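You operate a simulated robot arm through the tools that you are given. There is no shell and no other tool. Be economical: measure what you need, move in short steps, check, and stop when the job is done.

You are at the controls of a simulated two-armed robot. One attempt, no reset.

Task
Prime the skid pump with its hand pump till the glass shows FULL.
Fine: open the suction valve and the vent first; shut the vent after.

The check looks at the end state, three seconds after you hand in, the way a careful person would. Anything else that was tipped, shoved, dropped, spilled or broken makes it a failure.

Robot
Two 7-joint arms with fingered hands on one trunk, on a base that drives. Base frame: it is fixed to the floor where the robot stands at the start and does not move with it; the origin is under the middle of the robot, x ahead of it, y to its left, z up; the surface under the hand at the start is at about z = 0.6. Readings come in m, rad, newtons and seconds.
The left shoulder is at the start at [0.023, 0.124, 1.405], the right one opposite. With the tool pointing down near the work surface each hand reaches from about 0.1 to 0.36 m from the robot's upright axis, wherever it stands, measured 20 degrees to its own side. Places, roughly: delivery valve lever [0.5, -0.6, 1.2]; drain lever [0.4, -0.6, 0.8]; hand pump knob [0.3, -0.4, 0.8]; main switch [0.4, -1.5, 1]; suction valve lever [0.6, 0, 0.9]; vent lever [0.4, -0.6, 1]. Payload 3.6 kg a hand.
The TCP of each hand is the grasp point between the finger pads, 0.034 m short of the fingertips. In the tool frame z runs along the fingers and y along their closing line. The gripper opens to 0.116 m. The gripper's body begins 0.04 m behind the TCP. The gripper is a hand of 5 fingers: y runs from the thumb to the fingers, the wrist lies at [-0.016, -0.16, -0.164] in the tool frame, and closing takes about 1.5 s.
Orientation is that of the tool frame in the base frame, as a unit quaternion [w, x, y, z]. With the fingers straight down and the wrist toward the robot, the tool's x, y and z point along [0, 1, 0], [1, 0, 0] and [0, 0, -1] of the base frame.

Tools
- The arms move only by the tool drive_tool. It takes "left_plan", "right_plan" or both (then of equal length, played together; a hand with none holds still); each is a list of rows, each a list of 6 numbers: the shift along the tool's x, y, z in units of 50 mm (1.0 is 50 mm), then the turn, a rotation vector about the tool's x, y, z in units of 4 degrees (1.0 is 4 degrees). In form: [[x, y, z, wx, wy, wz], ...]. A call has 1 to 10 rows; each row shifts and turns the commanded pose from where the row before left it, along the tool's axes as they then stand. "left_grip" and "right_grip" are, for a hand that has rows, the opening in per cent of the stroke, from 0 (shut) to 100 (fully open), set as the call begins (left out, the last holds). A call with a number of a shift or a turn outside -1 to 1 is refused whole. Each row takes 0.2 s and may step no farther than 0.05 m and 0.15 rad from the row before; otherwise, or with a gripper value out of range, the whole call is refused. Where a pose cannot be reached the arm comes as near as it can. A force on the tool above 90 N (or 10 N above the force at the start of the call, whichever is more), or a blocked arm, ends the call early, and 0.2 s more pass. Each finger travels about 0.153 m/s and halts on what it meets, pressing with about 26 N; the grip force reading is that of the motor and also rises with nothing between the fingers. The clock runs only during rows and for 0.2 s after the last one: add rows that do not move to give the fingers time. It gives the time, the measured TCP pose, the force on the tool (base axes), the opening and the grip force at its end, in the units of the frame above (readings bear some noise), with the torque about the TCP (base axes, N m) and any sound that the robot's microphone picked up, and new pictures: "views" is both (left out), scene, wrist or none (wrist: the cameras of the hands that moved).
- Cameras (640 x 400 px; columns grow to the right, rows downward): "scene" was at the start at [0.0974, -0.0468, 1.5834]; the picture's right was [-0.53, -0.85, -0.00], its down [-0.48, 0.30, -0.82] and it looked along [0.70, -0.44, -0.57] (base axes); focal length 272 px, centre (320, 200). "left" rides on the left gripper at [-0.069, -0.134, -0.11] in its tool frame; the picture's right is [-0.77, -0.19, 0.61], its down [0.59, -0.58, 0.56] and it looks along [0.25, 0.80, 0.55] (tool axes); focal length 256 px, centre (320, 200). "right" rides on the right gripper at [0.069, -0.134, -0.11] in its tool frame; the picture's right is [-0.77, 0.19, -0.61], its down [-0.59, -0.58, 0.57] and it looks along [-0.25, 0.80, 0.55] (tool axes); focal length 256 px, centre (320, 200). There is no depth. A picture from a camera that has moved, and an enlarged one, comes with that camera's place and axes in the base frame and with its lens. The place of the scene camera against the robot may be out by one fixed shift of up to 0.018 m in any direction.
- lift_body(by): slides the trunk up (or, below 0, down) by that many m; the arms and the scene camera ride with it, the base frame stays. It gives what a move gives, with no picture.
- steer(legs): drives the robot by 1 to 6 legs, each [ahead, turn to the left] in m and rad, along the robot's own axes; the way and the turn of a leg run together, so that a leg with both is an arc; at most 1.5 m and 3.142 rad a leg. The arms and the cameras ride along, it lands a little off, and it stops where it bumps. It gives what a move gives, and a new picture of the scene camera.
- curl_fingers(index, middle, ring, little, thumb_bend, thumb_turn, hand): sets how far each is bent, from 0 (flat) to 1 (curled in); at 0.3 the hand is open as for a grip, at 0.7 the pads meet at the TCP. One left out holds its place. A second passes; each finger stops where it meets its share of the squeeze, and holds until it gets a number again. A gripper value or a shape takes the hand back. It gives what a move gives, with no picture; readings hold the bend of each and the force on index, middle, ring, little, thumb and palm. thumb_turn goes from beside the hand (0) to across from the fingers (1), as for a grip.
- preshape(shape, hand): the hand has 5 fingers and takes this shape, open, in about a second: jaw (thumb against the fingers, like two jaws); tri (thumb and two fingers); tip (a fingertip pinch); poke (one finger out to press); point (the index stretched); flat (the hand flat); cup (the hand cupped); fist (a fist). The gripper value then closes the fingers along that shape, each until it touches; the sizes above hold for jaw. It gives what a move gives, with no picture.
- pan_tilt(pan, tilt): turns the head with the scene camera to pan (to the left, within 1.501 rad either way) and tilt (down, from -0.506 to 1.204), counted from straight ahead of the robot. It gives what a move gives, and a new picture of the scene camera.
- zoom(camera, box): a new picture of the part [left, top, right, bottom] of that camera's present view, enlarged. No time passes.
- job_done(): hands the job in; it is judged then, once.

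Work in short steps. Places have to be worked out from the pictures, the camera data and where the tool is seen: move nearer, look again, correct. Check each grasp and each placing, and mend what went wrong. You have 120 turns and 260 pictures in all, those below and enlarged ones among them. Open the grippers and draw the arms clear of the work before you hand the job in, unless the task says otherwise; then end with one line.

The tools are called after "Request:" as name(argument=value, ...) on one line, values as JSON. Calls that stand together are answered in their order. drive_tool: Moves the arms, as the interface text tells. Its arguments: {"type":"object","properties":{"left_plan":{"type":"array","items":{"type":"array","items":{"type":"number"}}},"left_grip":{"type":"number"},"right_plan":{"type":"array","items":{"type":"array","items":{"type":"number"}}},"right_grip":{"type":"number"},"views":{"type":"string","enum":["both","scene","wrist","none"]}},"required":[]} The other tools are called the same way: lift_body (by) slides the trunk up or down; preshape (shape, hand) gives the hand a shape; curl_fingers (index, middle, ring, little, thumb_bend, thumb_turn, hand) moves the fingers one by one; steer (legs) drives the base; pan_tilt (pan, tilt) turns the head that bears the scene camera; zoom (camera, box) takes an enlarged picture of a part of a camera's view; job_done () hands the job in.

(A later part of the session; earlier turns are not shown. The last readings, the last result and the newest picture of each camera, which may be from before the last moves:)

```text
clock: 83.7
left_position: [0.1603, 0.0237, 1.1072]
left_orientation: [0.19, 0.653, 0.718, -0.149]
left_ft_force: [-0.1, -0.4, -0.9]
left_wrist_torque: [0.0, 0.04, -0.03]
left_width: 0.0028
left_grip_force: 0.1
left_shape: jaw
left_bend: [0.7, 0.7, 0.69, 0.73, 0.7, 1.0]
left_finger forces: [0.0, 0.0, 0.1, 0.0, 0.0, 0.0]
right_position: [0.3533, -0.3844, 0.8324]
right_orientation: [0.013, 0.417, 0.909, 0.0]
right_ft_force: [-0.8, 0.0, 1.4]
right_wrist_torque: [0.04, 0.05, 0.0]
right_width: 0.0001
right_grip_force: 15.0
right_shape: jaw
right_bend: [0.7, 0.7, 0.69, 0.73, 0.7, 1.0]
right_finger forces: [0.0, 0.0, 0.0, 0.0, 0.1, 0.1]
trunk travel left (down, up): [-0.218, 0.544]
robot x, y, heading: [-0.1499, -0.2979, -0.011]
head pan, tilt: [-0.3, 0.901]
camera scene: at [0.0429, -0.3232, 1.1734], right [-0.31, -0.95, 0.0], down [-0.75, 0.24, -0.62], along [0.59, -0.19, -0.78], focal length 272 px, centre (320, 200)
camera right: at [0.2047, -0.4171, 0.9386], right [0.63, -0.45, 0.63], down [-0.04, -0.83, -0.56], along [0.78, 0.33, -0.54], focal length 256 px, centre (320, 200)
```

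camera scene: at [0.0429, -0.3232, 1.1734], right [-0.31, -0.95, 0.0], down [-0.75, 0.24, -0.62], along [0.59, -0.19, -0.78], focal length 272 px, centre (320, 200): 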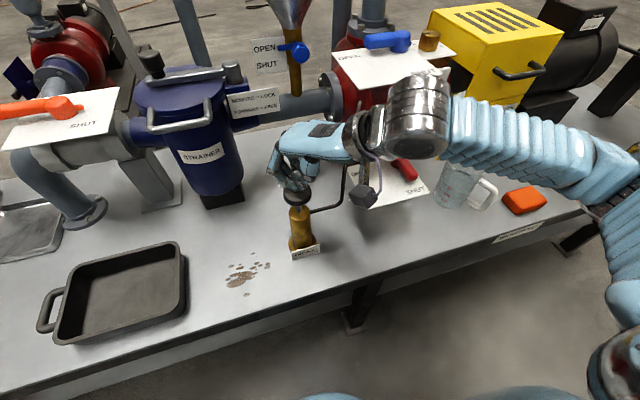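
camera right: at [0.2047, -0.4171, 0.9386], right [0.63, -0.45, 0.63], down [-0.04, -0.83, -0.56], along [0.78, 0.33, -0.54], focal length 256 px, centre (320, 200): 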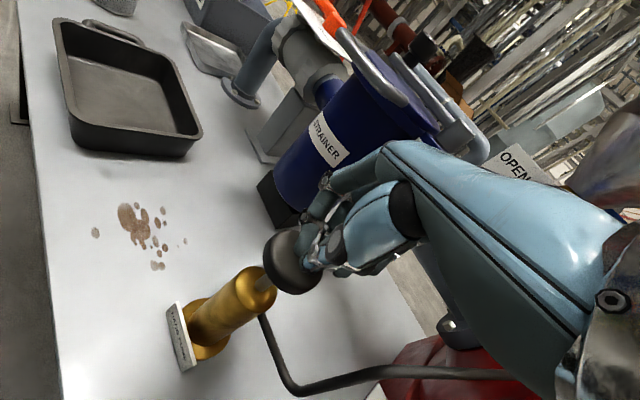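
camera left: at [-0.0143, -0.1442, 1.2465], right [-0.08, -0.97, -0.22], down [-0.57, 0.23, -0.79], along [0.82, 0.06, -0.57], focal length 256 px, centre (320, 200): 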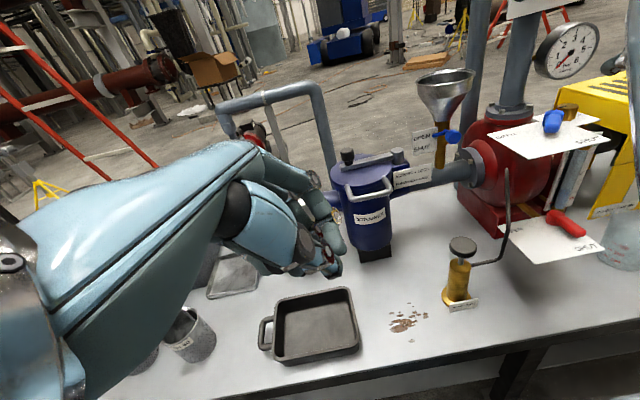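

The fingertips are on top of the knob. I press down gently in 1 cm steps and watch the force.

Request:
drive_tool(right_plan=[[0, 0, 0.2, 0, 0, 0], [0, 0, 0.2, 0, 0, 0], [0, 0, 0.2, 0, 0, 0]])

Request:
zoom(camera="right", box=[140, 200, 400, 380])

```text
clock: 84.5
left_position: [0.1614, 0.0239, 1.1072]
left_orientation: [0.189, 0.653, 0.718, -0.149]
left_ft_force: [0.4, -0.9, -0.5]
left_wrist_torque: [-0.01, 0.01, 0.0]
left_width: 0.0
left_grip_force: 0.1
left_shape: jaw
left_bend: [0.7, 0.7, 0.69, 0.73, 0.7, 1.0]
left_finger forces: [0.0, 0.1, 0.0, 0.0, 0.0, 0.0]
right_position: [0.3523, -0.384, 0.8021]
right_orientation: [0.014, 0.417, 0.909, 0.0]
right_ft_force: [-1.2, 0.6, 7.2]
right_wrist_torque: [0.0, 0.12, 0.0]
right_width: 0.0
right_grip_force: 25.8
right_shape: jaw
right_bend: [0.7, 0.7, 0.7, 0.73, 0.7, 1.0]
right_finger forces: [0.1, 0.0, 0.0, 0.0, 0.1, 0.1]
trunk travel left (down, up): [-0.218, 0.544]
robot x, y, heading: [-0.1469, -0.2958, -0.014]
head pan, tilt: [-0.3, 0.901]
camera scene: at [0.0425, -0.323, 1.1735], right [-0.31, -0.95, 0.0], down [-0.75, 0.24, -0.62], along [0.59, -0.19, -0.78], focal length 272 px, centre (320, 200)
camera right: at [0.2046, -0.4175, 0.9093], right [0.63, -0.45, 0.63], down [-0.04, -0.83, -0.56], along [0.78, 0.33, -0.54], focal length 256 px, centre (320, 200)
```

scene: 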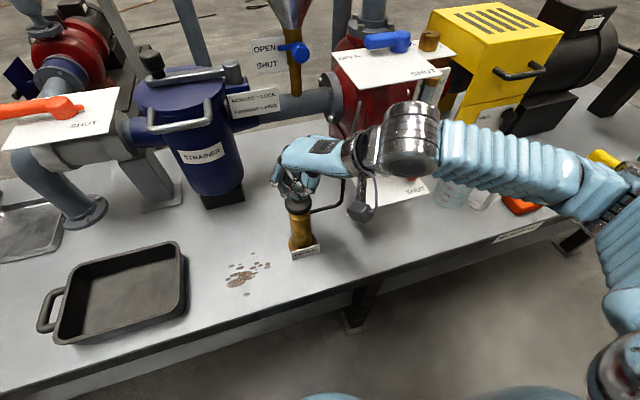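
right: 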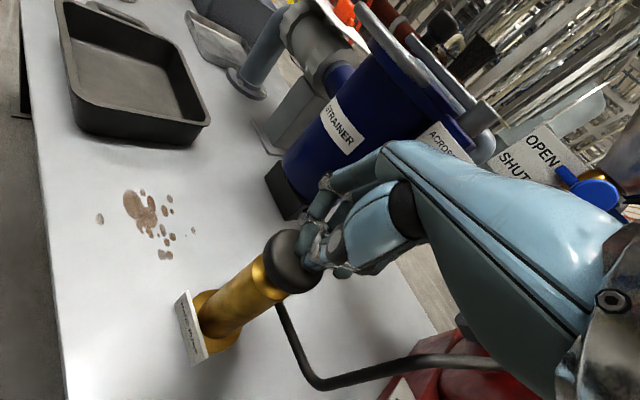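

```text
2.22 times, centred on (270, 290) of right
camera zoom: at [0.2046, -0.4175, 0.9093], right [0.63, -0.45, 0.63], down [-0.04, -0.83, -0.56], along [0.78, 0.33, -0.54], focal length 569 px, centre (431, 0)
```

zoom: 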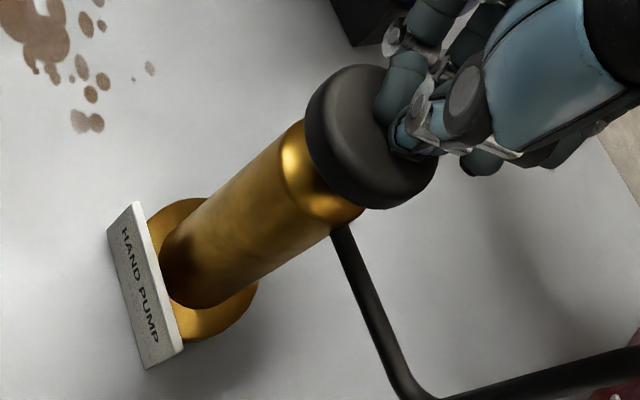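

It moves with only 7 N and is nearly at the barrel. I press 1 cm more to the bottom, then lift 5 cm to see if it springs back.

Request:
drive_tool(right_plan=[[0, 0, 0.1, 0, 0, 0], [0, 0, 0.1, 0, 0, 0]], views="none")

Request:
drive_tool(right_plan=[[0, 0, -0.4, 0, 0, 0], [0, 0, -0.4, 0, 0, 0], [0, 0, -0.3, 0, 0, 0]])

Request:
zoom(camera="right", box=[140, 200, 400, 380])

Request:
zoom(camera="scene", box=[380, 40, 480, 180])

```text
clock: 85.1
left_position: [0.1593, 0.0235, 1.1088]
left_orientation: [0.19, 0.653, 0.718, -0.149]
left_ft_force: [0.1, 0.1, 0.0]
left_wrist_torque: [-0.03, 0.0, 0.03]
left_width: 0.0001
left_grip_force: 0.1
left_shape: jaw
left_bend: [0.7, 0.7, 0.69, 0.73, 0.7, 1.0]
left_finger forces: [0.1, 0.0, 0.1, 0.0, 0.1, 0.1]
right_position: [0.354, -0.3847, 0.7952]
right_orientation: [0.016, 0.417, 0.909, 0.003]
right_ft_force: [-3.4, -1.4, 21.4]
right_wrist_torque: [-0.15, 0.36, 0.02]
right_width: 0.0001
right_grip_force: 26.0
right_shape: jaw
right_bend: [0.7, 0.7, 0.7, 0.73, 0.7, 1.0]
right_finger forces: [0.0, 0.0, 0.0, 0.1, 36.1, 0.0]
trunk travel left (down, up): [-0.218, 0.544]
robot x, y, heading: [-0.1485, -0.2951, -0.012]
head pan, tilt: [-0.3, 0.901]
```

```text
clock: 85.9
left_position: [0.1615, 0.0236, 1.1071]
left_orientation: [0.19, 0.653, 0.718, -0.149]
left_ft_force: [-0.3, 0.3, 0.4]
left_wrist_torque: [0.0, 0.0, 0.0]
left_width: 0.0
left_grip_force: 0.1
left_shape: jaw
left_bend: [0.7, 0.7, 0.69, 0.73, 0.7, 1.0]
left_finger forces: [0.0, 0.1, 0.0, 0.1, 0.1, 0.1]
right_position: [0.3533, -0.3838, 0.8463]
right_orientation: [0.011, 0.418, 0.908, -0.001]
right_ft_force: [1.2, -0.3, 1.2]
right_wrist_torque: [0.02, -0.04, -0.01]
right_width: 0.0
right_grip_force: 26.0
right_shape: jaw
right_bend: [0.7, 0.7, 0.7, 0.73, 0.7, 1.0]
right_finger forces: [0.0, 0.0, 0.0, 0.0, 0.0, 0.0]
trunk travel left (down, up): [-0.218, 0.544]
robot x, y, heading: [-0.1491, -0.2981, -0.009]
head pan, tilt: [-0.3, 0.901]
camera scene: at [0.0431, -0.3231, 1.1733], right [-0.31, -0.95, 0.0], down [-0.75, 0.24, -0.62], along [0.59, -0.19, -0.78], focal length 272 px, centre (320, 200)
camera right: at [0.2051, -0.4166, 0.9538], right [0.63, -0.45, 0.63], down [-0.04, -0.83, -0.56], along [0.78, 0.32, -0.54], focal length 256 px, centre (320, 200)
```

scene: 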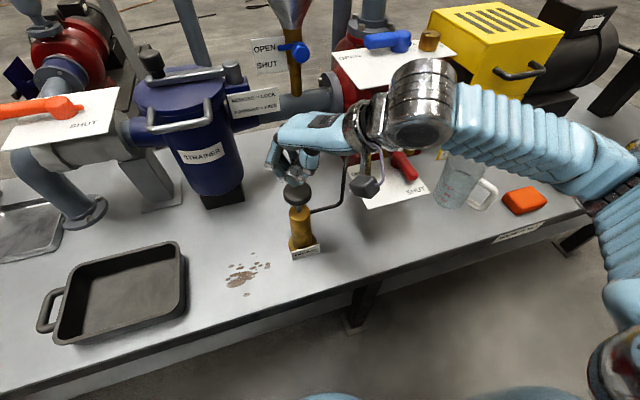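
right: 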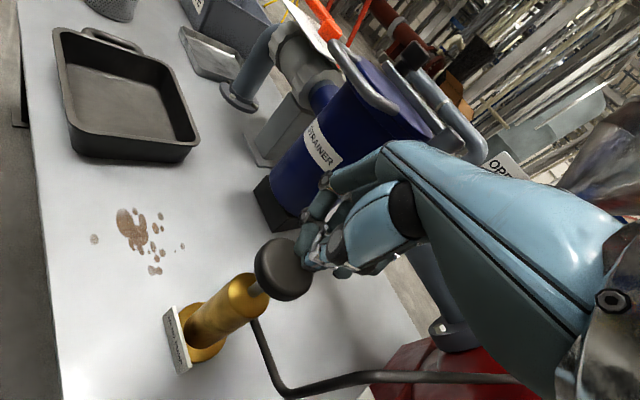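

```text
2.22 times, centred on (270, 290) of right
camera zoom: at [0.2051, -0.4166, 0.9538], right [0.63, -0.45, 0.63], down [-0.04, -0.83, -0.56], along [0.78, 0.32, -0.54], focal length 569 px, centre (431, 0)
```

zoom: 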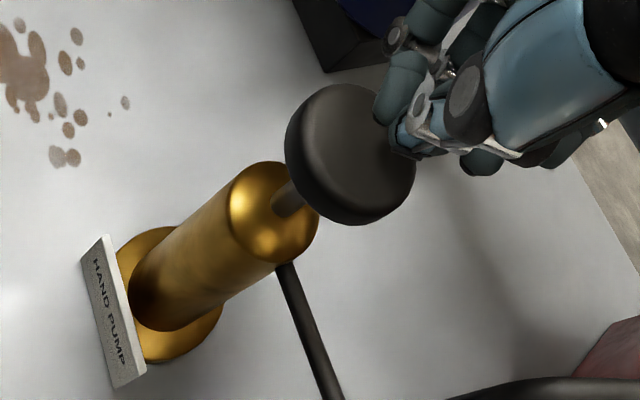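

```text
2.86 times, centred on (430, 110) of scene
camera zoom: at [0.0431, -0.3231, 1.1733], right [-0.31, -0.95, 0.0], down [-0.75, 0.24, -0.62], along [0.59, -0.19, -0.78], focal length 776 px, centre (6, 457)
```

zoom: 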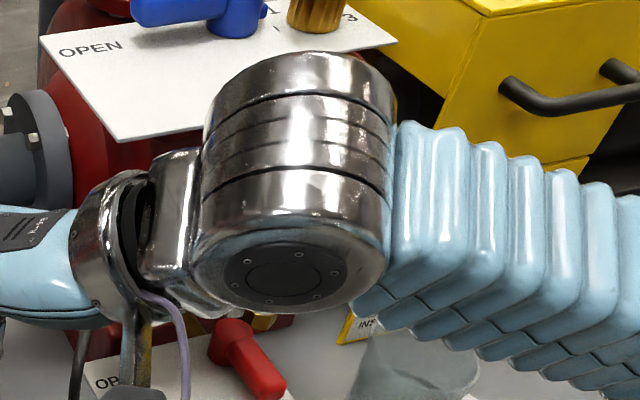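

The knob springs back by itself: pumping is just pressing. I do two strokes and check what the left wrist camera sees of the glass.

Request:
drive_tool(right_plan=[[0, 0, 0.5, 0, 0, 0], [0, 0, 0.53, 0, 0, 0], [0, 0, -0.5, 0, 0, 0], [0, 0, -0.53, 0, 0, 0], [0, 0, 0, 0, 0, 0], [0, 0, 0.5, 0, 0, 0], [0, 0, 0.53, 0, 0, 0], [0, 0, -0.5, 0, 0, 0], [0, 0, -0.53, 0, 0, 0]], views="none")

Request:
zoom(camera="left", box=[0, 0, 640, 400])

```text
clock: 87.9
left_position: [0.1611, 0.0248, 1.1078]
left_orientation: [0.191, 0.653, 0.717, -0.149]
left_ft_force: [1.3, 0.1, -0.8]
left_wrist_torque: [0.01, 0.02, -0.03]
left_width: 0.0
left_grip_force: 0.0
left_shape: jaw
left_bend: [0.7, 0.7, 0.69, 0.73, 0.7, 1.0]
left_finger forces: [0.0, 0.1, 0.0, 0.1, 0.0, 0.0]
right_position: [0.352, -0.3848, 0.8467]
right_orientation: [0.013, 0.417, 0.909, -0.002]
right_ft_force: [-0.9, 0.4, -0.8]
right_wrist_torque: [-0.01, 0.0, 0.04]
right_width: 0.0
right_grip_force: 26.1
right_shape: jaw
right_bend: [0.7, 0.7, 0.7, 0.73, 0.7, 1.0]
right_finger forces: [0.0, 0.0, 0.1, 0.1, 0.0, 0.0]
trunk travel left (down, up): [-0.218, 0.544]
robot x, y, heading: [-0.156, -0.2999, -0.008]
head pan, tilt: [-0.3, 0.901]
```

```text
1.00 times, centred on (320, 200) of left (not enlarged: the box is as wide or as high as the picture)
camera zoom: at [0.0253, 0.0011, 1.2337], right [-0.08, -0.98, -0.19], down [-0.57, 0.2, -0.79], along [0.81, 0.04, -0.58], focal length 256 px, centre (320, 200)
```

zoom: 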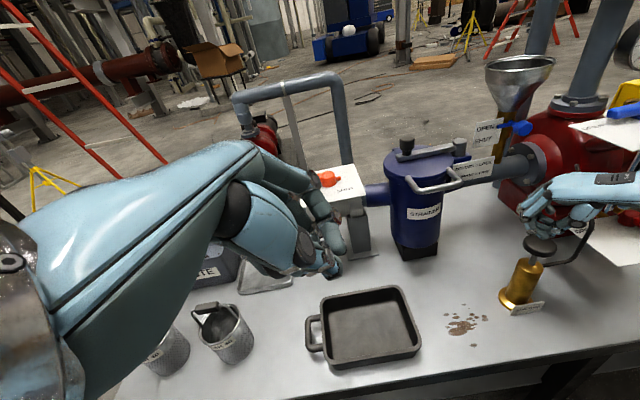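

Left view doesn't include the glass. I raise the hand 10 cm to clear the head camera's line to the glass.

Request:
drive_tool(right_plan=[[0, 0, -0.9, 0, 0, 0], [0, 0, -0.9, 0, 0, 0], [0, 0, -0.3, 0, 0, 0]], views="none")

Request:
zoom(camera="scene", box=[360, 40, 500, 180])

```text
clock: 88.7
left_position: [0.1611, 0.0236, 1.1085]
left_orientation: [0.189, 0.653, 0.718, -0.15]
left_ft_force: [0.2, -0.3, 0.2]
left_wrist_torque: [0.01, 0.03, 0.03]
left_width: 0.0
left_grip_force: 0.1
left_shape: jaw
left_bend: [0.7, 0.7, 0.69, 0.73, 0.7, 1.0]
left_finger forces: [0.0, 0.0, 0.0, 0.0, 0.0, 0.0]
right_position: [0.3515, -0.3828, 0.9508]
right_orientation: [0.013, 0.417, 0.909, 0.0]
right_ft_force: [0.0, 0.0, 0.2]
right_wrist_torque: [-0.02, 0.04, 0.03]
right_width: 0.0
right_grip_force: 25.7
right_shape: jaw
right_bend: [0.7, 0.7, 0.7, 0.73, 0.7, 1.0]
right_finger forces: [0.0, 0.1, 0.1, 0.0, 0.0, 0.0]
trunk travel left (down, up): [-0.218, 0.544]
robot x, y, heading: [-0.1506, -0.2987, -0.008]
head pan, tilt: [-0.3, 0.901]
```

```text
2.86 times, centred on (430, 110) of scene
camera zoom: at [0.0431, -0.3232, 1.1733], right [-0.31, -0.95, 0.0], down [-0.75, 0.24, -0.62], along [0.59, -0.19, -0.78], focal length 776 px, centre (6, 457)
```

zoom: 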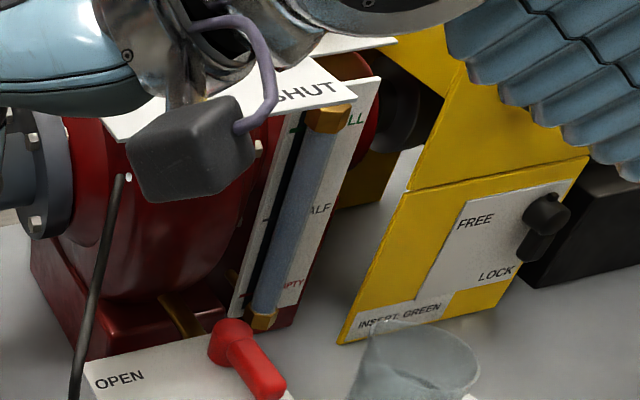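

The glass is visible now; I zoom in on its level.

Request:
zoom(camera="scene", box=[436, 60, 496, 160])

```text
4.00 times, centred on (466, 110) of scene
camera zoom: at [0.0431, -0.3232, 1.1733], right [-0.31, -0.95, 0.0], down [-0.75, 0.24, -0.62], along [0.59, -0.19, -0.78], focal length 1086 px, centre (-264, 560)
```

zoom: 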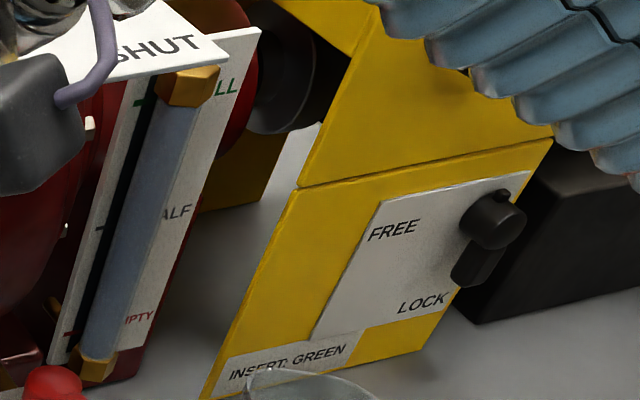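

Request:
zoom(camera="scene", box=[440, 70, 480, 160])

Request:
pan_tilt(pan=-0.6, tilt=0.75)

Request:
zoom(camera="scene", box=[320, 100, 420, 220])

```text
4.44 times, centred on (460, 115) of scene
camera zoom: at [0.0431, -0.3232, 1.1733], right [-0.31, -0.95, 0.0], down [-0.75, 0.24, -0.62], along [0.59, -0.19, -0.78], focal length 1207 px, centre (-302, 578)
```

zoom: 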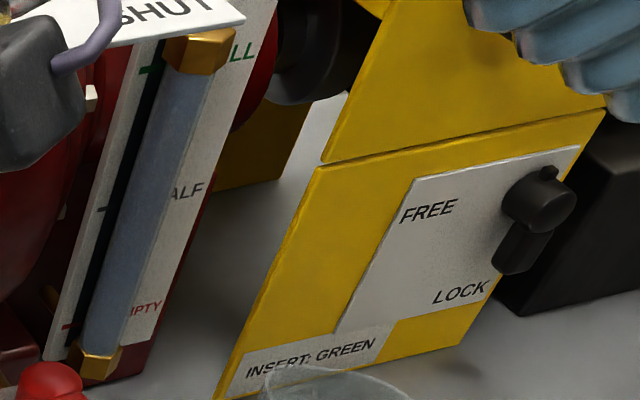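

```text
clock: 89.5
left_position: [0.1625, 0.0261, 1.1071]
left_orientation: [0.19, 0.653, 0.718, -0.149]
left_ft_force: [-1.1, 0.1, -0.7]
left_wrist_torque: [0.0, 0.03, -0.02]
left_width: 0.0
left_grip_force: 0.1
left_shape: jaw
left_bend: [0.7, 0.7, 0.69, 0.73, 0.7, 1.0]
left_finger forces: [0.0, 0.0, 0.1, 0.0, 0.1, 0.1]
right_position: [0.3508, -0.3834, 0.9499]
right_orientation: [0.014, 0.417, 0.909, -0.001]
right_ft_force: [-0.4, 0.5, 0.7]
right_wrist_torque: [-0.01, 0.02, 0.03]
right_width: 0.0002
right_grip_force: 25.5
right_shape: jaw
right_bend: [0.7, 0.7, 0.7, 0.73, 0.7, 1.0]
right_finger forces: [0.0, 0.1, 0.0, 0.0, 0.0, 0.0]
trunk travel left (down, up): [-0.218, 0.544]
robot x, y, heading: [-0.1504, -0.297, -0.017]
head pan, tilt: [-0.6, 0.75]
camera scene: at [0.0391, -0.3476, 1.1852], right [-0.57, -0.82, 0.0], down [-0.56, 0.39, -0.73], along [0.6, -0.42, -0.68], focal length 272 px, centre (320, 200)
```

scene: 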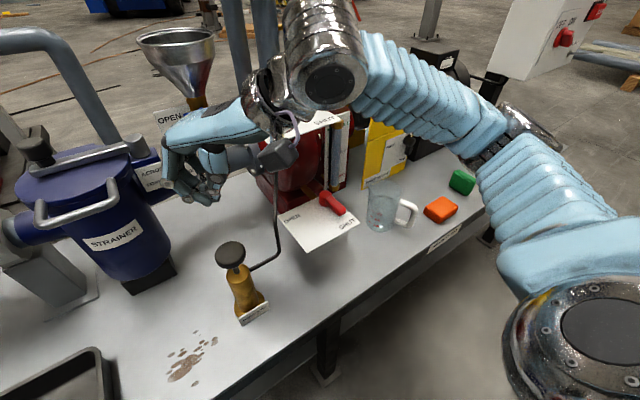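

```text
3.33 times, centred on (370, 160) of scene
camera zoom: at [0.0391, -0.3476, 1.1852], right [-0.57, -0.82, 0.0], down [-0.56, 0.39, -0.73], along [0.6, -0.42, -0.68], focal length 905 px, centre (153, 333)
```

zoom: 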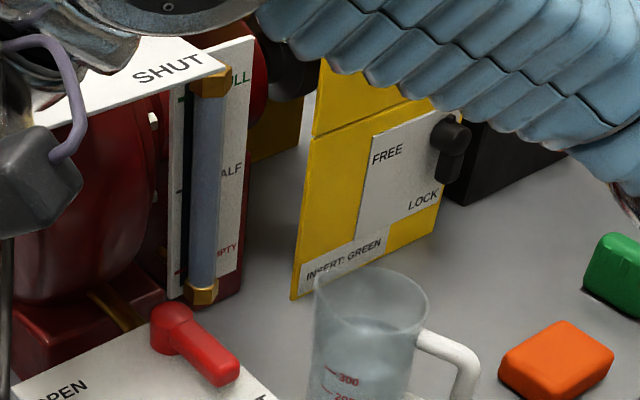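

Request:
zoom(camera="scene", box=[364, 112, 400, 196])

Request:
zoom(camera="scene", box=[366, 118, 400, 140])

```text
4.76 times, centred on (382, 154) of scene
camera zoom: at [0.0391, -0.3476, 1.1852], right [-0.57, -0.82, 0.0], down [-0.56, 0.39, -0.73], along [0.6, -0.42, -0.68], focal length 1293 px, centre (25, 419)
```

zoom: 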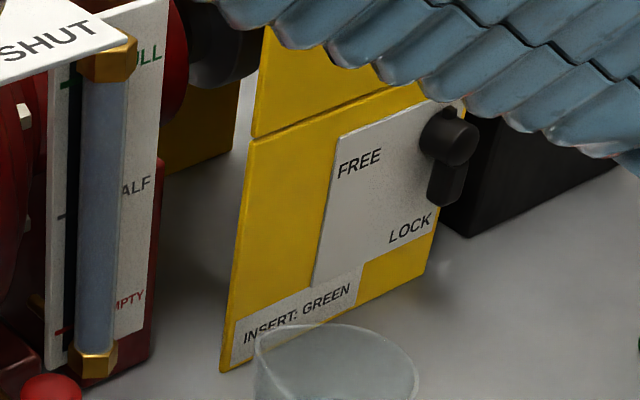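

```text
16.00 times, centred on (383, 129) of scene
camera zoom: at [0.0391, -0.3476, 1.1852], right [-0.57, -0.82, 0.0], down [-0.56, 0.39, -0.73], along [0.6, -0.42, -0.68], focal length 4345 px, centre (-688, 1336)
```

zoom: 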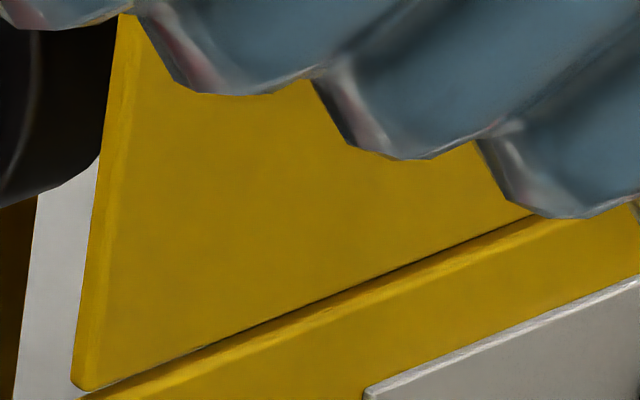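

High zoom works; aim it at the tube (column ≈336).

Request:
zoom(camera="scene", box=[310, 118, 370, 156])

Request:
zoom(camera="scene", box=[310, 152, 370, 192])

```text
10.53 times, centred on (340, 137) of scene
camera zoom: at [0.0391, -0.3476, 1.1852], right [-0.57, -0.82, 0.0], down [-0.56, 0.39, -0.73], along [0.6, -0.42, -0.68], focal length 2859 px, centre (110, 863)
```

zoom: 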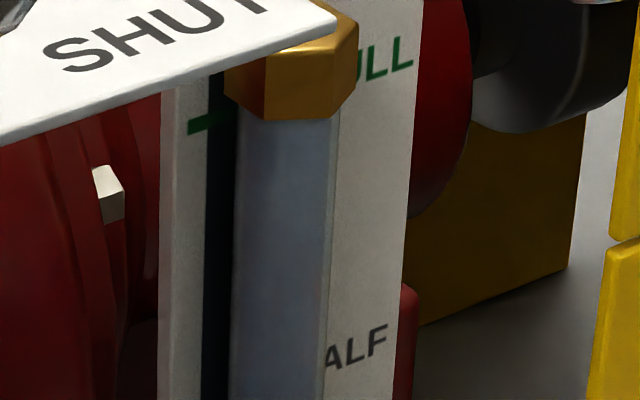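

```text
10.00 times, centred on (340, 172) of scene
camera zoom: at [0.0391, -0.3476, 1.1852], right [-0.57, -0.82, 0.0], down [-0.56, 0.39, -0.73], along [0.6, -0.42, -0.68], focal length 2716 px, centre (120, 480)
```

zoom: 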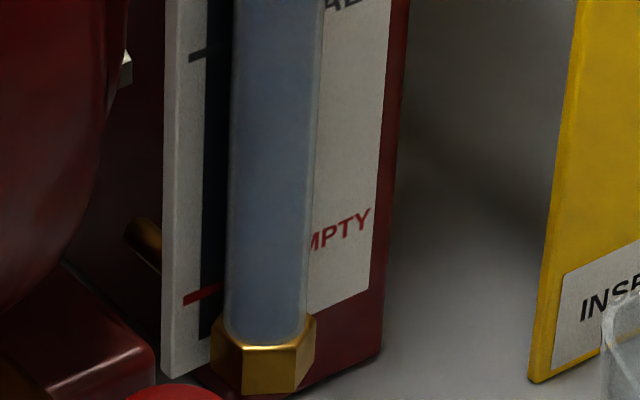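

Request:
zoom(camera="scene", box=[324, 122, 350, 138])

Request:
zoom(camera="scene", box=[300, 90, 370, 200])

```text
16.00 times, centred on (337, 130) of scene
camera zoom: at [0.0391, -0.3476, 1.1852], right [-0.57, -0.82, 0.0], down [-0.56, 0.39, -0.73], along [0.6, -0.42, -0.68], focal length 4345 px, centre (48, 1320)
```

zoom: 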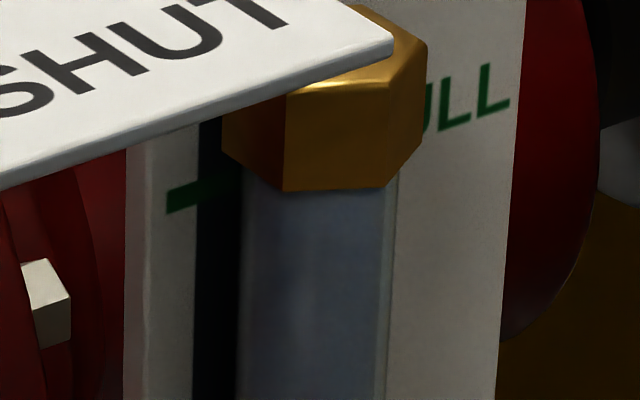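

```text
3.64 times, centred on (335, 145) of scene
camera zoom: at [0.0391, -0.3476, 1.1852], right [-0.57, -0.82, 0.0], down [-0.56, 0.39, -0.73], along [0.6, -0.42, -0.68], focal length 988 px, centre (266, 400)
```

zoom: 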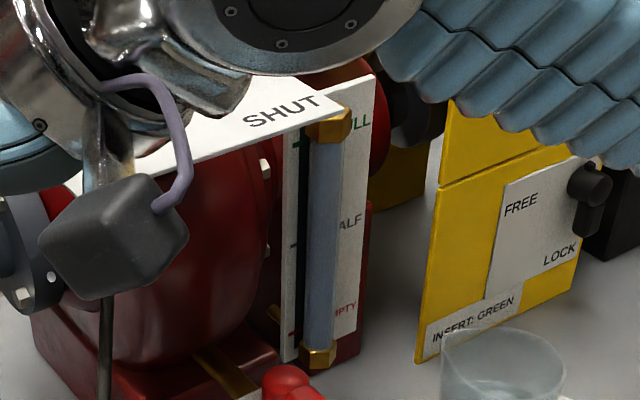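

The tube looks uniform, so I want a clearer look: I lift the right hand, yaw it back, and view the glass with its wrist camera.

Request:
drive_tool(right_plan=[[-0.2, 0, -0.9, 0, 0, 1], [-0.6, -0.4, -0.6, 0, 0, 1], [-0.6, -0.4, -0.4, 0, 0, 1], [-0.6, -0.4, 0, 0, 0, 1], [-0.6, -0.2, 0, 0, 0, 1], [-0.6, -0.2, 0, 0, 0, 1], [-0.6, -0.2, 0, 0, 0, 1], [-0.5, 0, 0, 0, 0, 1], [-0.5, 0, 0, 0, 0, 1], [0, 0, 0, 0, 0, 1]], views="both")

```text
clock: 91.7
left_position: [0.1622, 0.0246, 1.1072]
left_orientation: [0.19, 0.653, 0.718, -0.149]
left_ft_force: [-0.2, -0.5, 0.0]
left_wrist_torque: [-0.02, 0.03, 0.0]
left_width: 0.0001
left_grip_force: 0.0
left_shape: jaw
left_bend: [0.7, 0.7, 0.69, 0.73, 0.7, 1.0]
left_finger forces: [0.0, 0.0, 0.1, 0.0, 0.0, 0.0]
right_position: [0.3659, -0.641, 1.0511]
right_orientation: [0.011, 0.704, 0.71, 0.004]
right_ft_force: [0.2, 0.2, 0.1]
right_wrist_torque: [0.01, 0.02, 0.01]
right_width: 0.0
right_grip_force: 25.1
right_shape: jaw
right_bend: [0.7, 0.7, 0.7, 0.73, 0.7, 1.0]
right_finger forces: [0.1, 0.0, 0.0, 0.0, 0.0, 0.0]
trunk travel left (down, up): [-0.218, 0.544]
robot x, y, heading: [-0.1534, -0.3014, -0.013]
head pan, tilt: [-0.6, 0.75]
camera scene: at [0.0389, -0.3476, 1.1853], right [-0.57, -0.82, 0.0], down [-0.56, 0.39, -0.73], along [0.6, -0.42, -0.68], focal length 272 px, centre (320, 200)
camera right: at [0.2288, -0.5707, 1.1564], right [0.18, -0.76, 0.62], down [-0.56, -0.6, -0.57], along [0.81, -0.24, -0.53], focal length 256 px, centre (320, 200)
```

scene: 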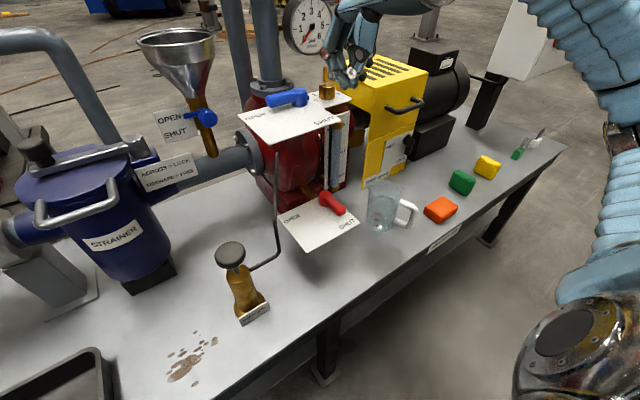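
right: 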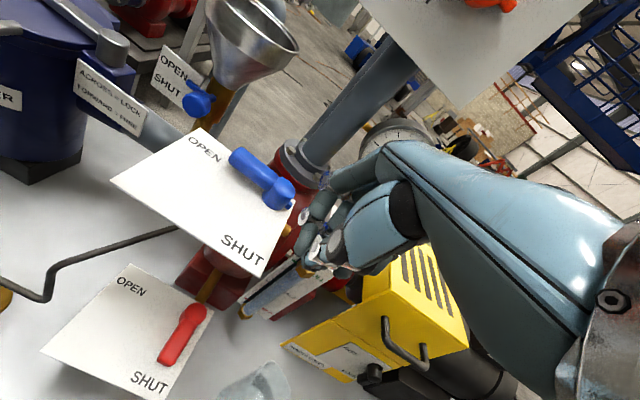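

Request:
zoom(camera="right", box=[225, 245, 335, 325])

Request:
zoom(camera="scene", box=[310, 105, 370, 195])

```text
5.00 times, centred on (280, 285) of right
camera zoom: at [0.2288, -0.5707, 1.1564], right [0.18, -0.76, 0.62], down [-0.56, -0.6, -0.57], along [0.81, -0.24, -0.53], focal length 1280 px, centre (520, -225)
```

zoom: 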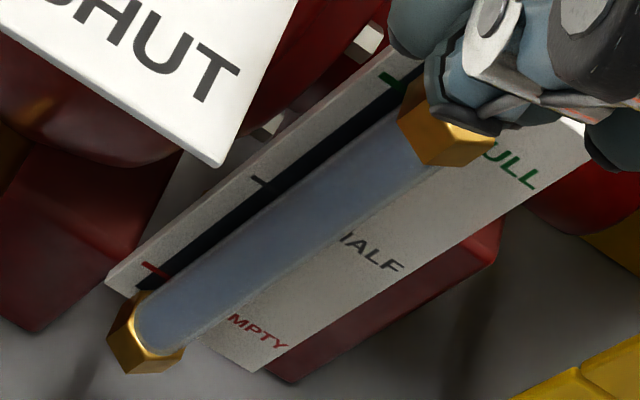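

```text
4.44 times, centred on (340, 150) of scene
camera zoom: at [0.0389, -0.3476, 1.1853], right [-0.57, -0.82, 0.0], down [-0.56, 0.39, -0.73], along [0.6, -0.42, -0.68], focal length 1207 px, centre (231, 422)
```

zoom: 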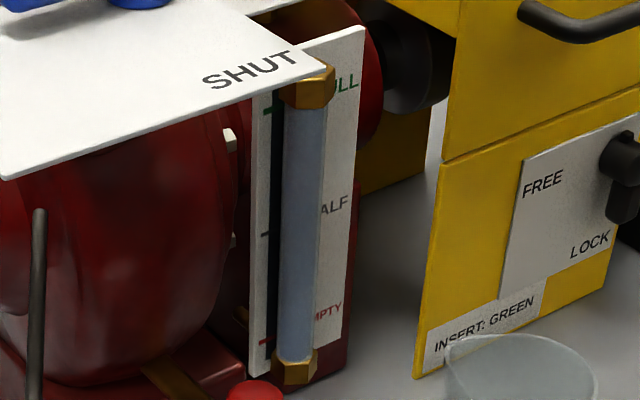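

Request:
zoom(camera="right", box=[285, 255, 325, 285])

Request:
zoom(camera="scene", box=[322, 118, 352, 140])

```text
13.33 times, centred on (305, 270) of right
camera zoom: at [0.2288, -0.5707, 1.1564], right [0.18, -0.76, 0.62], down [-0.56, -0.6, -0.57], along [0.81, -0.24, -0.53], focal length 3413 px, centre (520, -733)
```

zoom: 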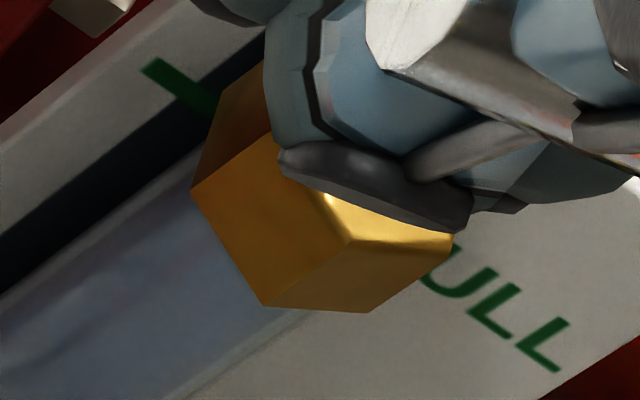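

```text
16.00 times, centred on (337, 129) of scene
camera zoom: at [0.0389, -0.3476, 1.1853], right [-0.57, -0.82, 0.0], down [-0.56, 0.39, -0.73], along [0.6, -0.42, -0.68], focal length 4345 px, centre (48, 1336)
```

zoom: 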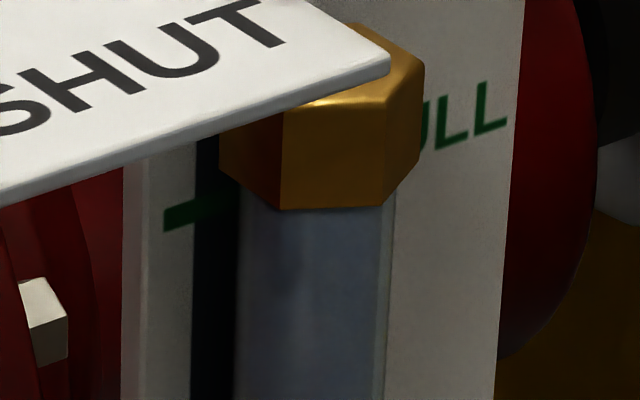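

The glass is filled uniformly up to the FULL mark after the strokes. Now to shut the vent I inspect the clearance behind its lever.

Request:
zoom(camera="scene", box=[230, 70, 360, 150])

Request:
zoom(camera="right", box=[170, 110, 350, 230])

```text
4.92 times, centred on (295, 110) of scene
camera zoom: at [0.0389, -0.3476, 1.1853], right [-0.57, -0.82, 0.0], down [-0.56, 0.39, -0.73], along [0.6, -0.42, -0.68], focal length 1337 px, centre (443, 643)
```

zoom: 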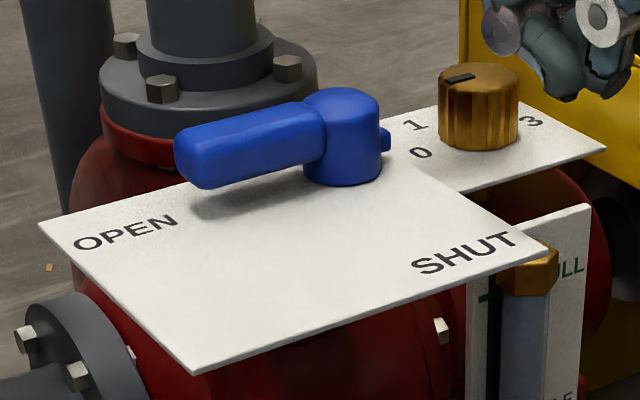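

```text
3.33 times, centred on (260, 170) of right
camera zoom: at [0.2288, -0.5707, 1.1564], right [0.18, -0.76, 0.62], down [-0.56, -0.6, -0.57], along [0.81, -0.24, -0.53], focal length 853 px, centre (520, 300)
```

zoom: 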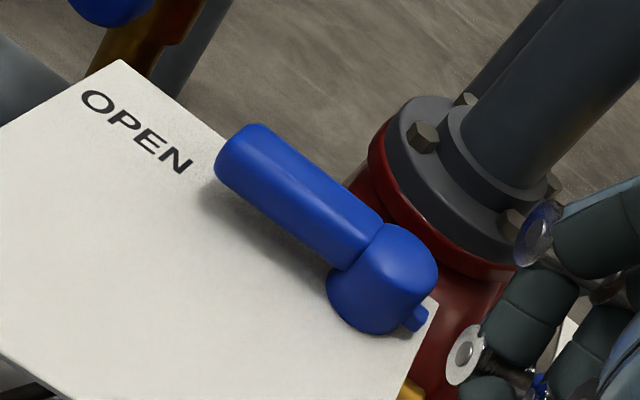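

There is ~7 cm of open space behind the lever tip (tip ≈ (0.465, -0.537), flange front ≈ x 0.55). I bring the closed hand in front of the lever at y≈-0.54, ready to pass over it.

Request:
drive_tool(right_plan=[[0.9, 0.2, 0.1, 0, 0, 0], [0.95, 0.3, 0.1, 0, 0, 0]])

Request:
zoom(camera="scene", box=[230, 0, 390, 150])

```text
clock: 92.3
left_position: [0.1623, 0.025, 1.1066]
left_orientation: [0.19, 0.653, 0.718, -0.15]
left_ft_force: [0.7, -0.1, -0.3]
left_wrist_torque: [0.01, 0.01, -0.05]
left_width: 0.0002
left_grip_force: 0.0
left_shape: jaw
left_bend: [0.7, 0.7, 0.69, 0.73, 0.7, 1.0]
left_finger forces: [0.0, 0.0, 0.0, 0.1, 0.0, 0.0]
right_position: [0.3908, -0.5451, 1.0378]
right_orientation: [0.012, 0.703, 0.711, 0.004]
right_ft_force: [0.9, -0.3, -0.3]
right_wrist_torque: [-0.02, 0.0, 0.01]
right_width: 0.0001
right_grip_force: 25.9
right_shape: jaw
right_bend: [0.7, 0.7, 0.7, 0.73, 0.7, 1.0]
right_finger forces: [0.0, 0.0, 0.1, 0.0, 0.0, 0.2]
trunk travel left (down, up): [-0.218, 0.544]
robot x, y, heading: [-0.1477, -0.2996, -0.007]
head pan, tilt: [-0.6, 0.75]
camera scene: at [0.0406, -0.3465, 1.1849], right [-0.57, -0.82, 0.0], down [-0.56, 0.39, -0.73], along [0.6, -0.42, -0.68], focal length 272 px, centre (320, 200)
camera right: at [0.2543, -0.4752, 1.1436], right [0.18, -0.76, 0.62], down [-0.56, -0.6, -0.57], along [0.81, -0.24, -0.53], focal length 256 px, centre (320, 200)
```

scene: 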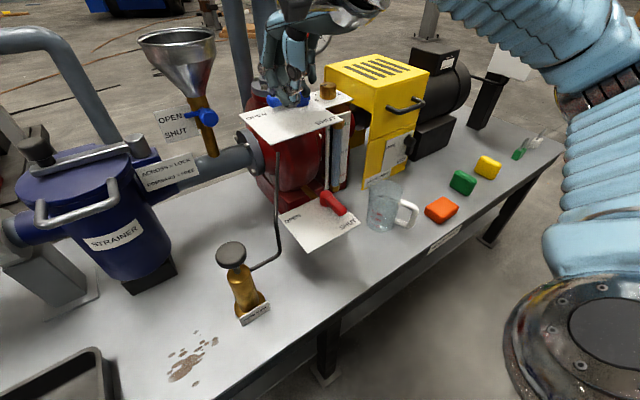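
right: 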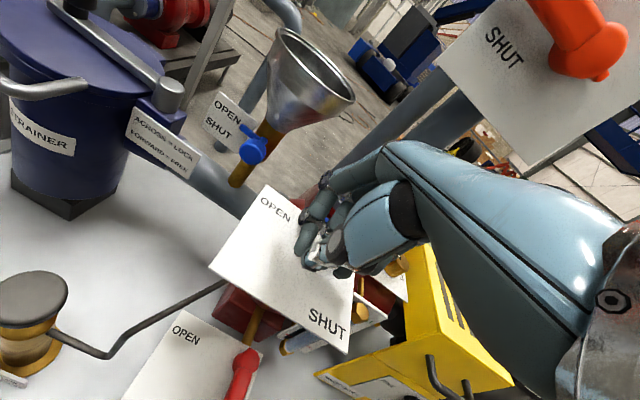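

```text
2.67 times, centred on (310, 75) of scene
camera zoom: at [0.0406, -0.3465, 1.1849], right [-0.57, -0.82, 0.0], down [-0.56, 0.39, -0.73], along [0.6, -0.42, -0.68], focal length 724 px, centre (347, 533)
```

zoom: 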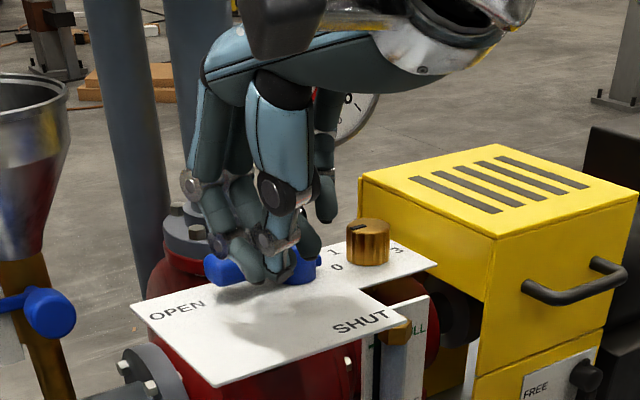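

Clearances: the delivery plate is at x≈0.58, z≥1.16, so passing over is fine. I cross over the lever with small lift and check for contact.

Request:
drive_tool(right_plan=[[0, 0.5, -0.15, 0, 0, 0], [0.05, 0.6, 0, 0, 0, 0], [0.05, 0.6, 0, 0, 0, 0], [0.05, 0.55, 0, 0, 0, 0]])

Request:
zoom(camera="scene", box=[230, 0, 390, 150])

```text
clock: 93.3
left_position: [0.1627, 0.0248, 1.1072]
left_orientation: [0.19, 0.653, 0.718, -0.149]
left_ft_force: [-0.3, 0.7, 0.8]
left_wrist_torque: [0.03, 0.0, -0.02]
left_width: 0.0
left_grip_force: 0.0
left_shape: jaw
left_bend: [0.7, 0.7, 0.69, 0.73, 0.7, 1.0]
left_finger forces: [0.0, 0.0, 0.0, 0.0, 0.1, 0.0]
right_position: [0.5039, -0.5376, 1.0494]
right_orientation: [0.012, 0.703, 0.711, 0.004]
right_ft_force: [1.2, 0.1, -0.3]
right_wrist_torque: [0.0, 0.01, -0.04]
right_width: 0.0
right_grip_force: 26.7
right_shape: jaw
right_bend: [0.7, 0.7, 0.7, 0.73, 0.7, 1.0]
right_finger forces: [0.1, 0.0, 0.0, 0.0, 0.0, 0.0]
trunk travel left (down, up): [-0.218, 0.544]
robot x, y, heading: [-0.1479, -0.2994, -0.017]
head pan, tilt: [-0.6, 0.75]
camera scene: at [0.0396, -0.3472, 1.1851], right [-0.57, -0.82, 0.0], down [-0.56, 0.39, -0.73], along [0.6, -0.42, -0.68], focal length 272 px, centre (320, 200)
camera right: at [0.3673, -0.4677, 1.1547], right [0.18, -0.76, 0.62], down [-0.56, -0.6, -0.57], along [0.81, -0.24, -0.53], focal length 256 px, centre (320, 200)
```

scene: 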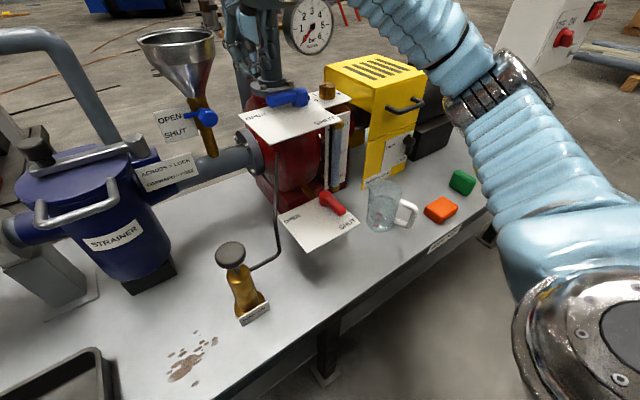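
right: 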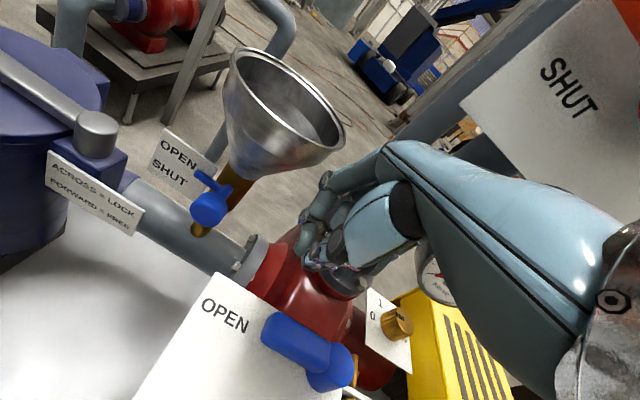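

```text
2.67 times, centred on (310, 75) of scene
camera zoom: at [0.0396, -0.3472, 1.1851], right [-0.57, -0.82, 0.0], down [-0.56, 0.39, -0.73], along [0.6, -0.42, -0.68], focal length 724 px, centre (347, 533)
```

zoom: 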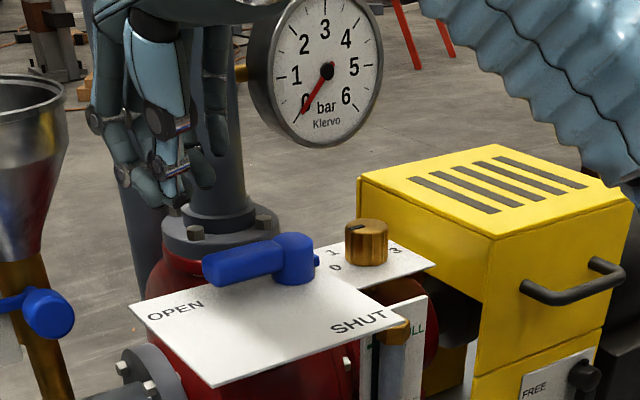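

The fingertips are behind the lever, apparently clear of the flange. I descend slowly to lever height.

Request:
drive_tool(right_plan=[[0, 0, 0.35, 0, 0, 0], [0, 0, 0.35, 0, 0, 0], [0, 0, 0.33, 0, 0, 0]])

Request:
zoom(camera="scene", box=[230, 30, 390, 150])

```text
clock: 94.1
left_position: [0.1616, 0.0243, 1.1065]
left_orientation: [0.19, 0.654, 0.717, -0.149]
left_ft_force: [0.7, 0.2, 0.4]
left_wrist_torque: [0.01, -0.02, 0.05]
left_width: 0.0
left_grip_force: 0.0
left_shape: jaw
left_bend: [0.7, 0.7, 0.69, 0.73, 0.7, 1.0]
left_finger forces: [0.0, 0.0, 0.1, 0.0, 0.0, 0.0]
right_position: [0.5038, -0.5407, 0.9994]
right_orientation: [0.013, 0.703, 0.711, 0.005]
right_ft_force: [0.0, 0.7, 0.3]
right_wrist_torque: [0.01, -0.03, -0.03]
right_width: 0.0003
right_grip_force: 26.1
right_shape: jaw
right_bend: [0.7, 0.7, 0.7, 0.73, 0.7, 1.0]
right_finger forces: [0.0, 0.0, 0.0, 0.0, 0.0, 0.1]
trunk travel left (down, up): [-0.218, 0.544]
robot x, y, heading: [-0.1501, -0.3003, -0.011]
head pan, tilt: [-0.6, 0.75]
camera scene: at [0.0391, -0.3478, 1.1852], right [-0.58, -0.82, 0.0], down [-0.56, 0.39, -0.73], along [0.6, -0.42, -0.68], focal length 272 px, centre (320, 200)
camera right: at [0.3661, -0.4708, 1.1041], right [0.18, -0.76, 0.62], down [-0.56, -0.6, -0.57], along [0.81, -0.24, -0.53], focal length 256 px, centre (320, 200)
```

scene: 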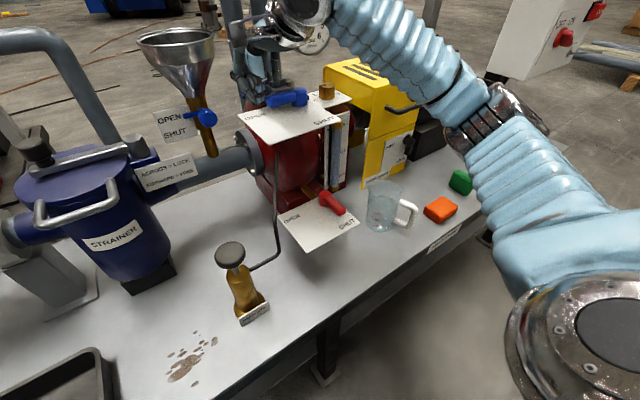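
right: 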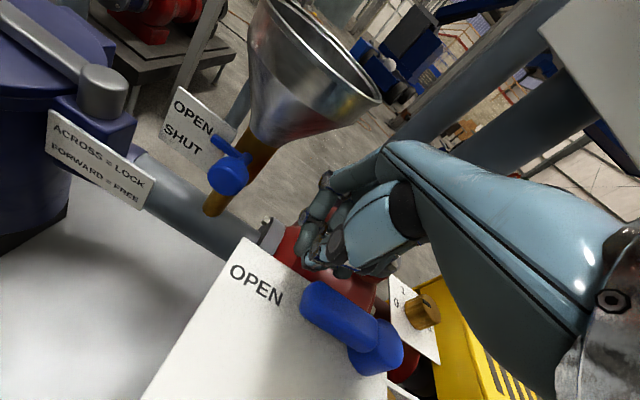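

```text
3.33 times, centred on (310, 90) of scene
camera zoom: at [0.0391, -0.3478, 1.1852], right [-0.58, -0.82, 0.0], down [-0.56, 0.39, -0.73], along [0.6, -0.42, -0.68], focal length 905 px, centre (353, 567)
```

zoom: 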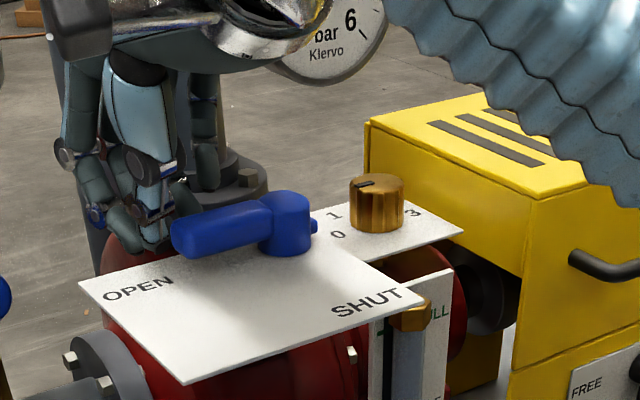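

Fingers are behind the lever with no contact. I pull toward the robot (-x) in small steps.

Request:
drive_tool(right_plan=[[0, -0.3, 0, 0, 0, 0], [0.1, -0.3, 0, 0, 0, 0], [0.1, -0.3, 0, 0, 0, 0], [0, -0.3, 0, 0, 0, 0]])

Request:
zoom(camera="scene", box=[230, 30, 390, 150])

```text
clock: 95.1
left_position: [0.1607, 0.0234, 1.1077]
left_orientation: [0.189, 0.653, 0.718, -0.149]
left_ft_force: [-0.5, -0.3, 0.7]
left_wrist_torque: [0.03, -0.01, 0.04]
left_width: 0.0002
left_grip_force: 0.0
left_shape: jaw
left_bend: [0.7, 0.7, 0.69, 0.73, 0.7, 1.0]
left_finger forces: [0.1, 0.1, 0.0, 0.1, 0.0, 0.0]
right_position: [0.4456, -0.531, 0.9983]
right_orientation: [0.012, 0.702, 0.712, 0.003]
right_ft_force: [2.0, 0.7, 0.0]
right_wrist_torque: [-0.03, -0.02, 0.13]
right_width: 0.0
right_grip_force: 26.5
right_shape: jaw
right_bend: [0.7, 0.7, 0.7, 0.72, 0.7, 1.0]
right_finger forces: [0.0, 0.0, 0.1, 1.5, 0.1, 0.0]
trunk travel left (down, up): [-0.218, 0.544]
robot x, y, heading: [-0.1529, -0.2979, -0.013]
head pan, tilt: [-0.6, 0.75]
camera scene: at [0.0392, -0.3476, 1.1852], right [-0.57, -0.82, 0.0], down [-0.56, 0.39, -0.73], along [0.6, -0.42, -0.68], focal length 272 px, centre (320, 200)
camera right: at [0.3076, -0.4619, 1.1026], right [0.18, -0.76, 0.62], down [-0.56, -0.6, -0.57], along [0.81, -0.24, -0.53], focal length 256 px, centre (320, 200)
```

scene: 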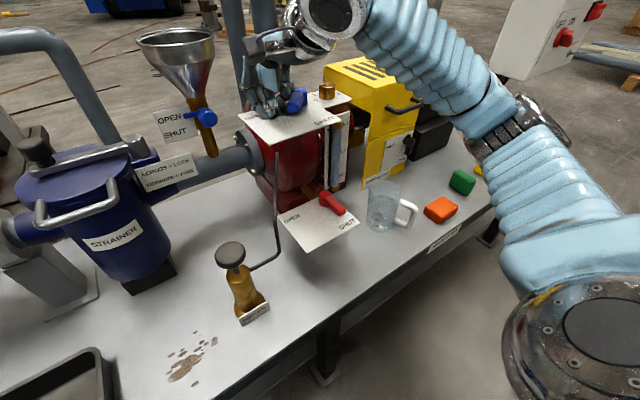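
right: 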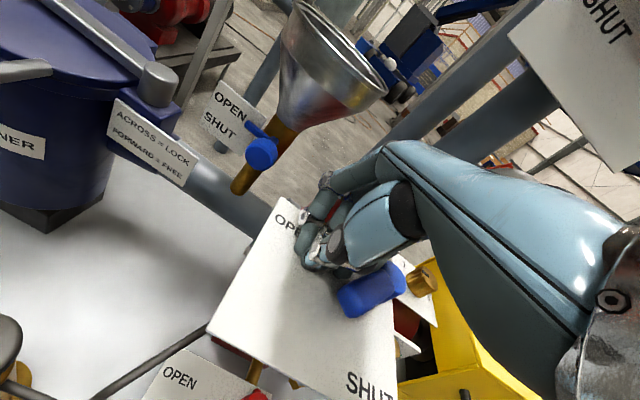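

```text
3.33 times, centred on (310, 90) of scene
camera zoom: at [0.0392, -0.3476, 1.1852], right [-0.57, -0.82, 0.0], down [-0.56, 0.39, -0.73], along [0.6, -0.42, -0.68], focal length 905 px, centre (353, 567)
```

zoom: 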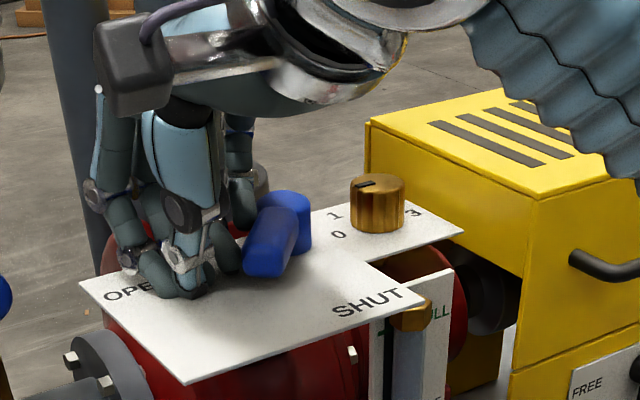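

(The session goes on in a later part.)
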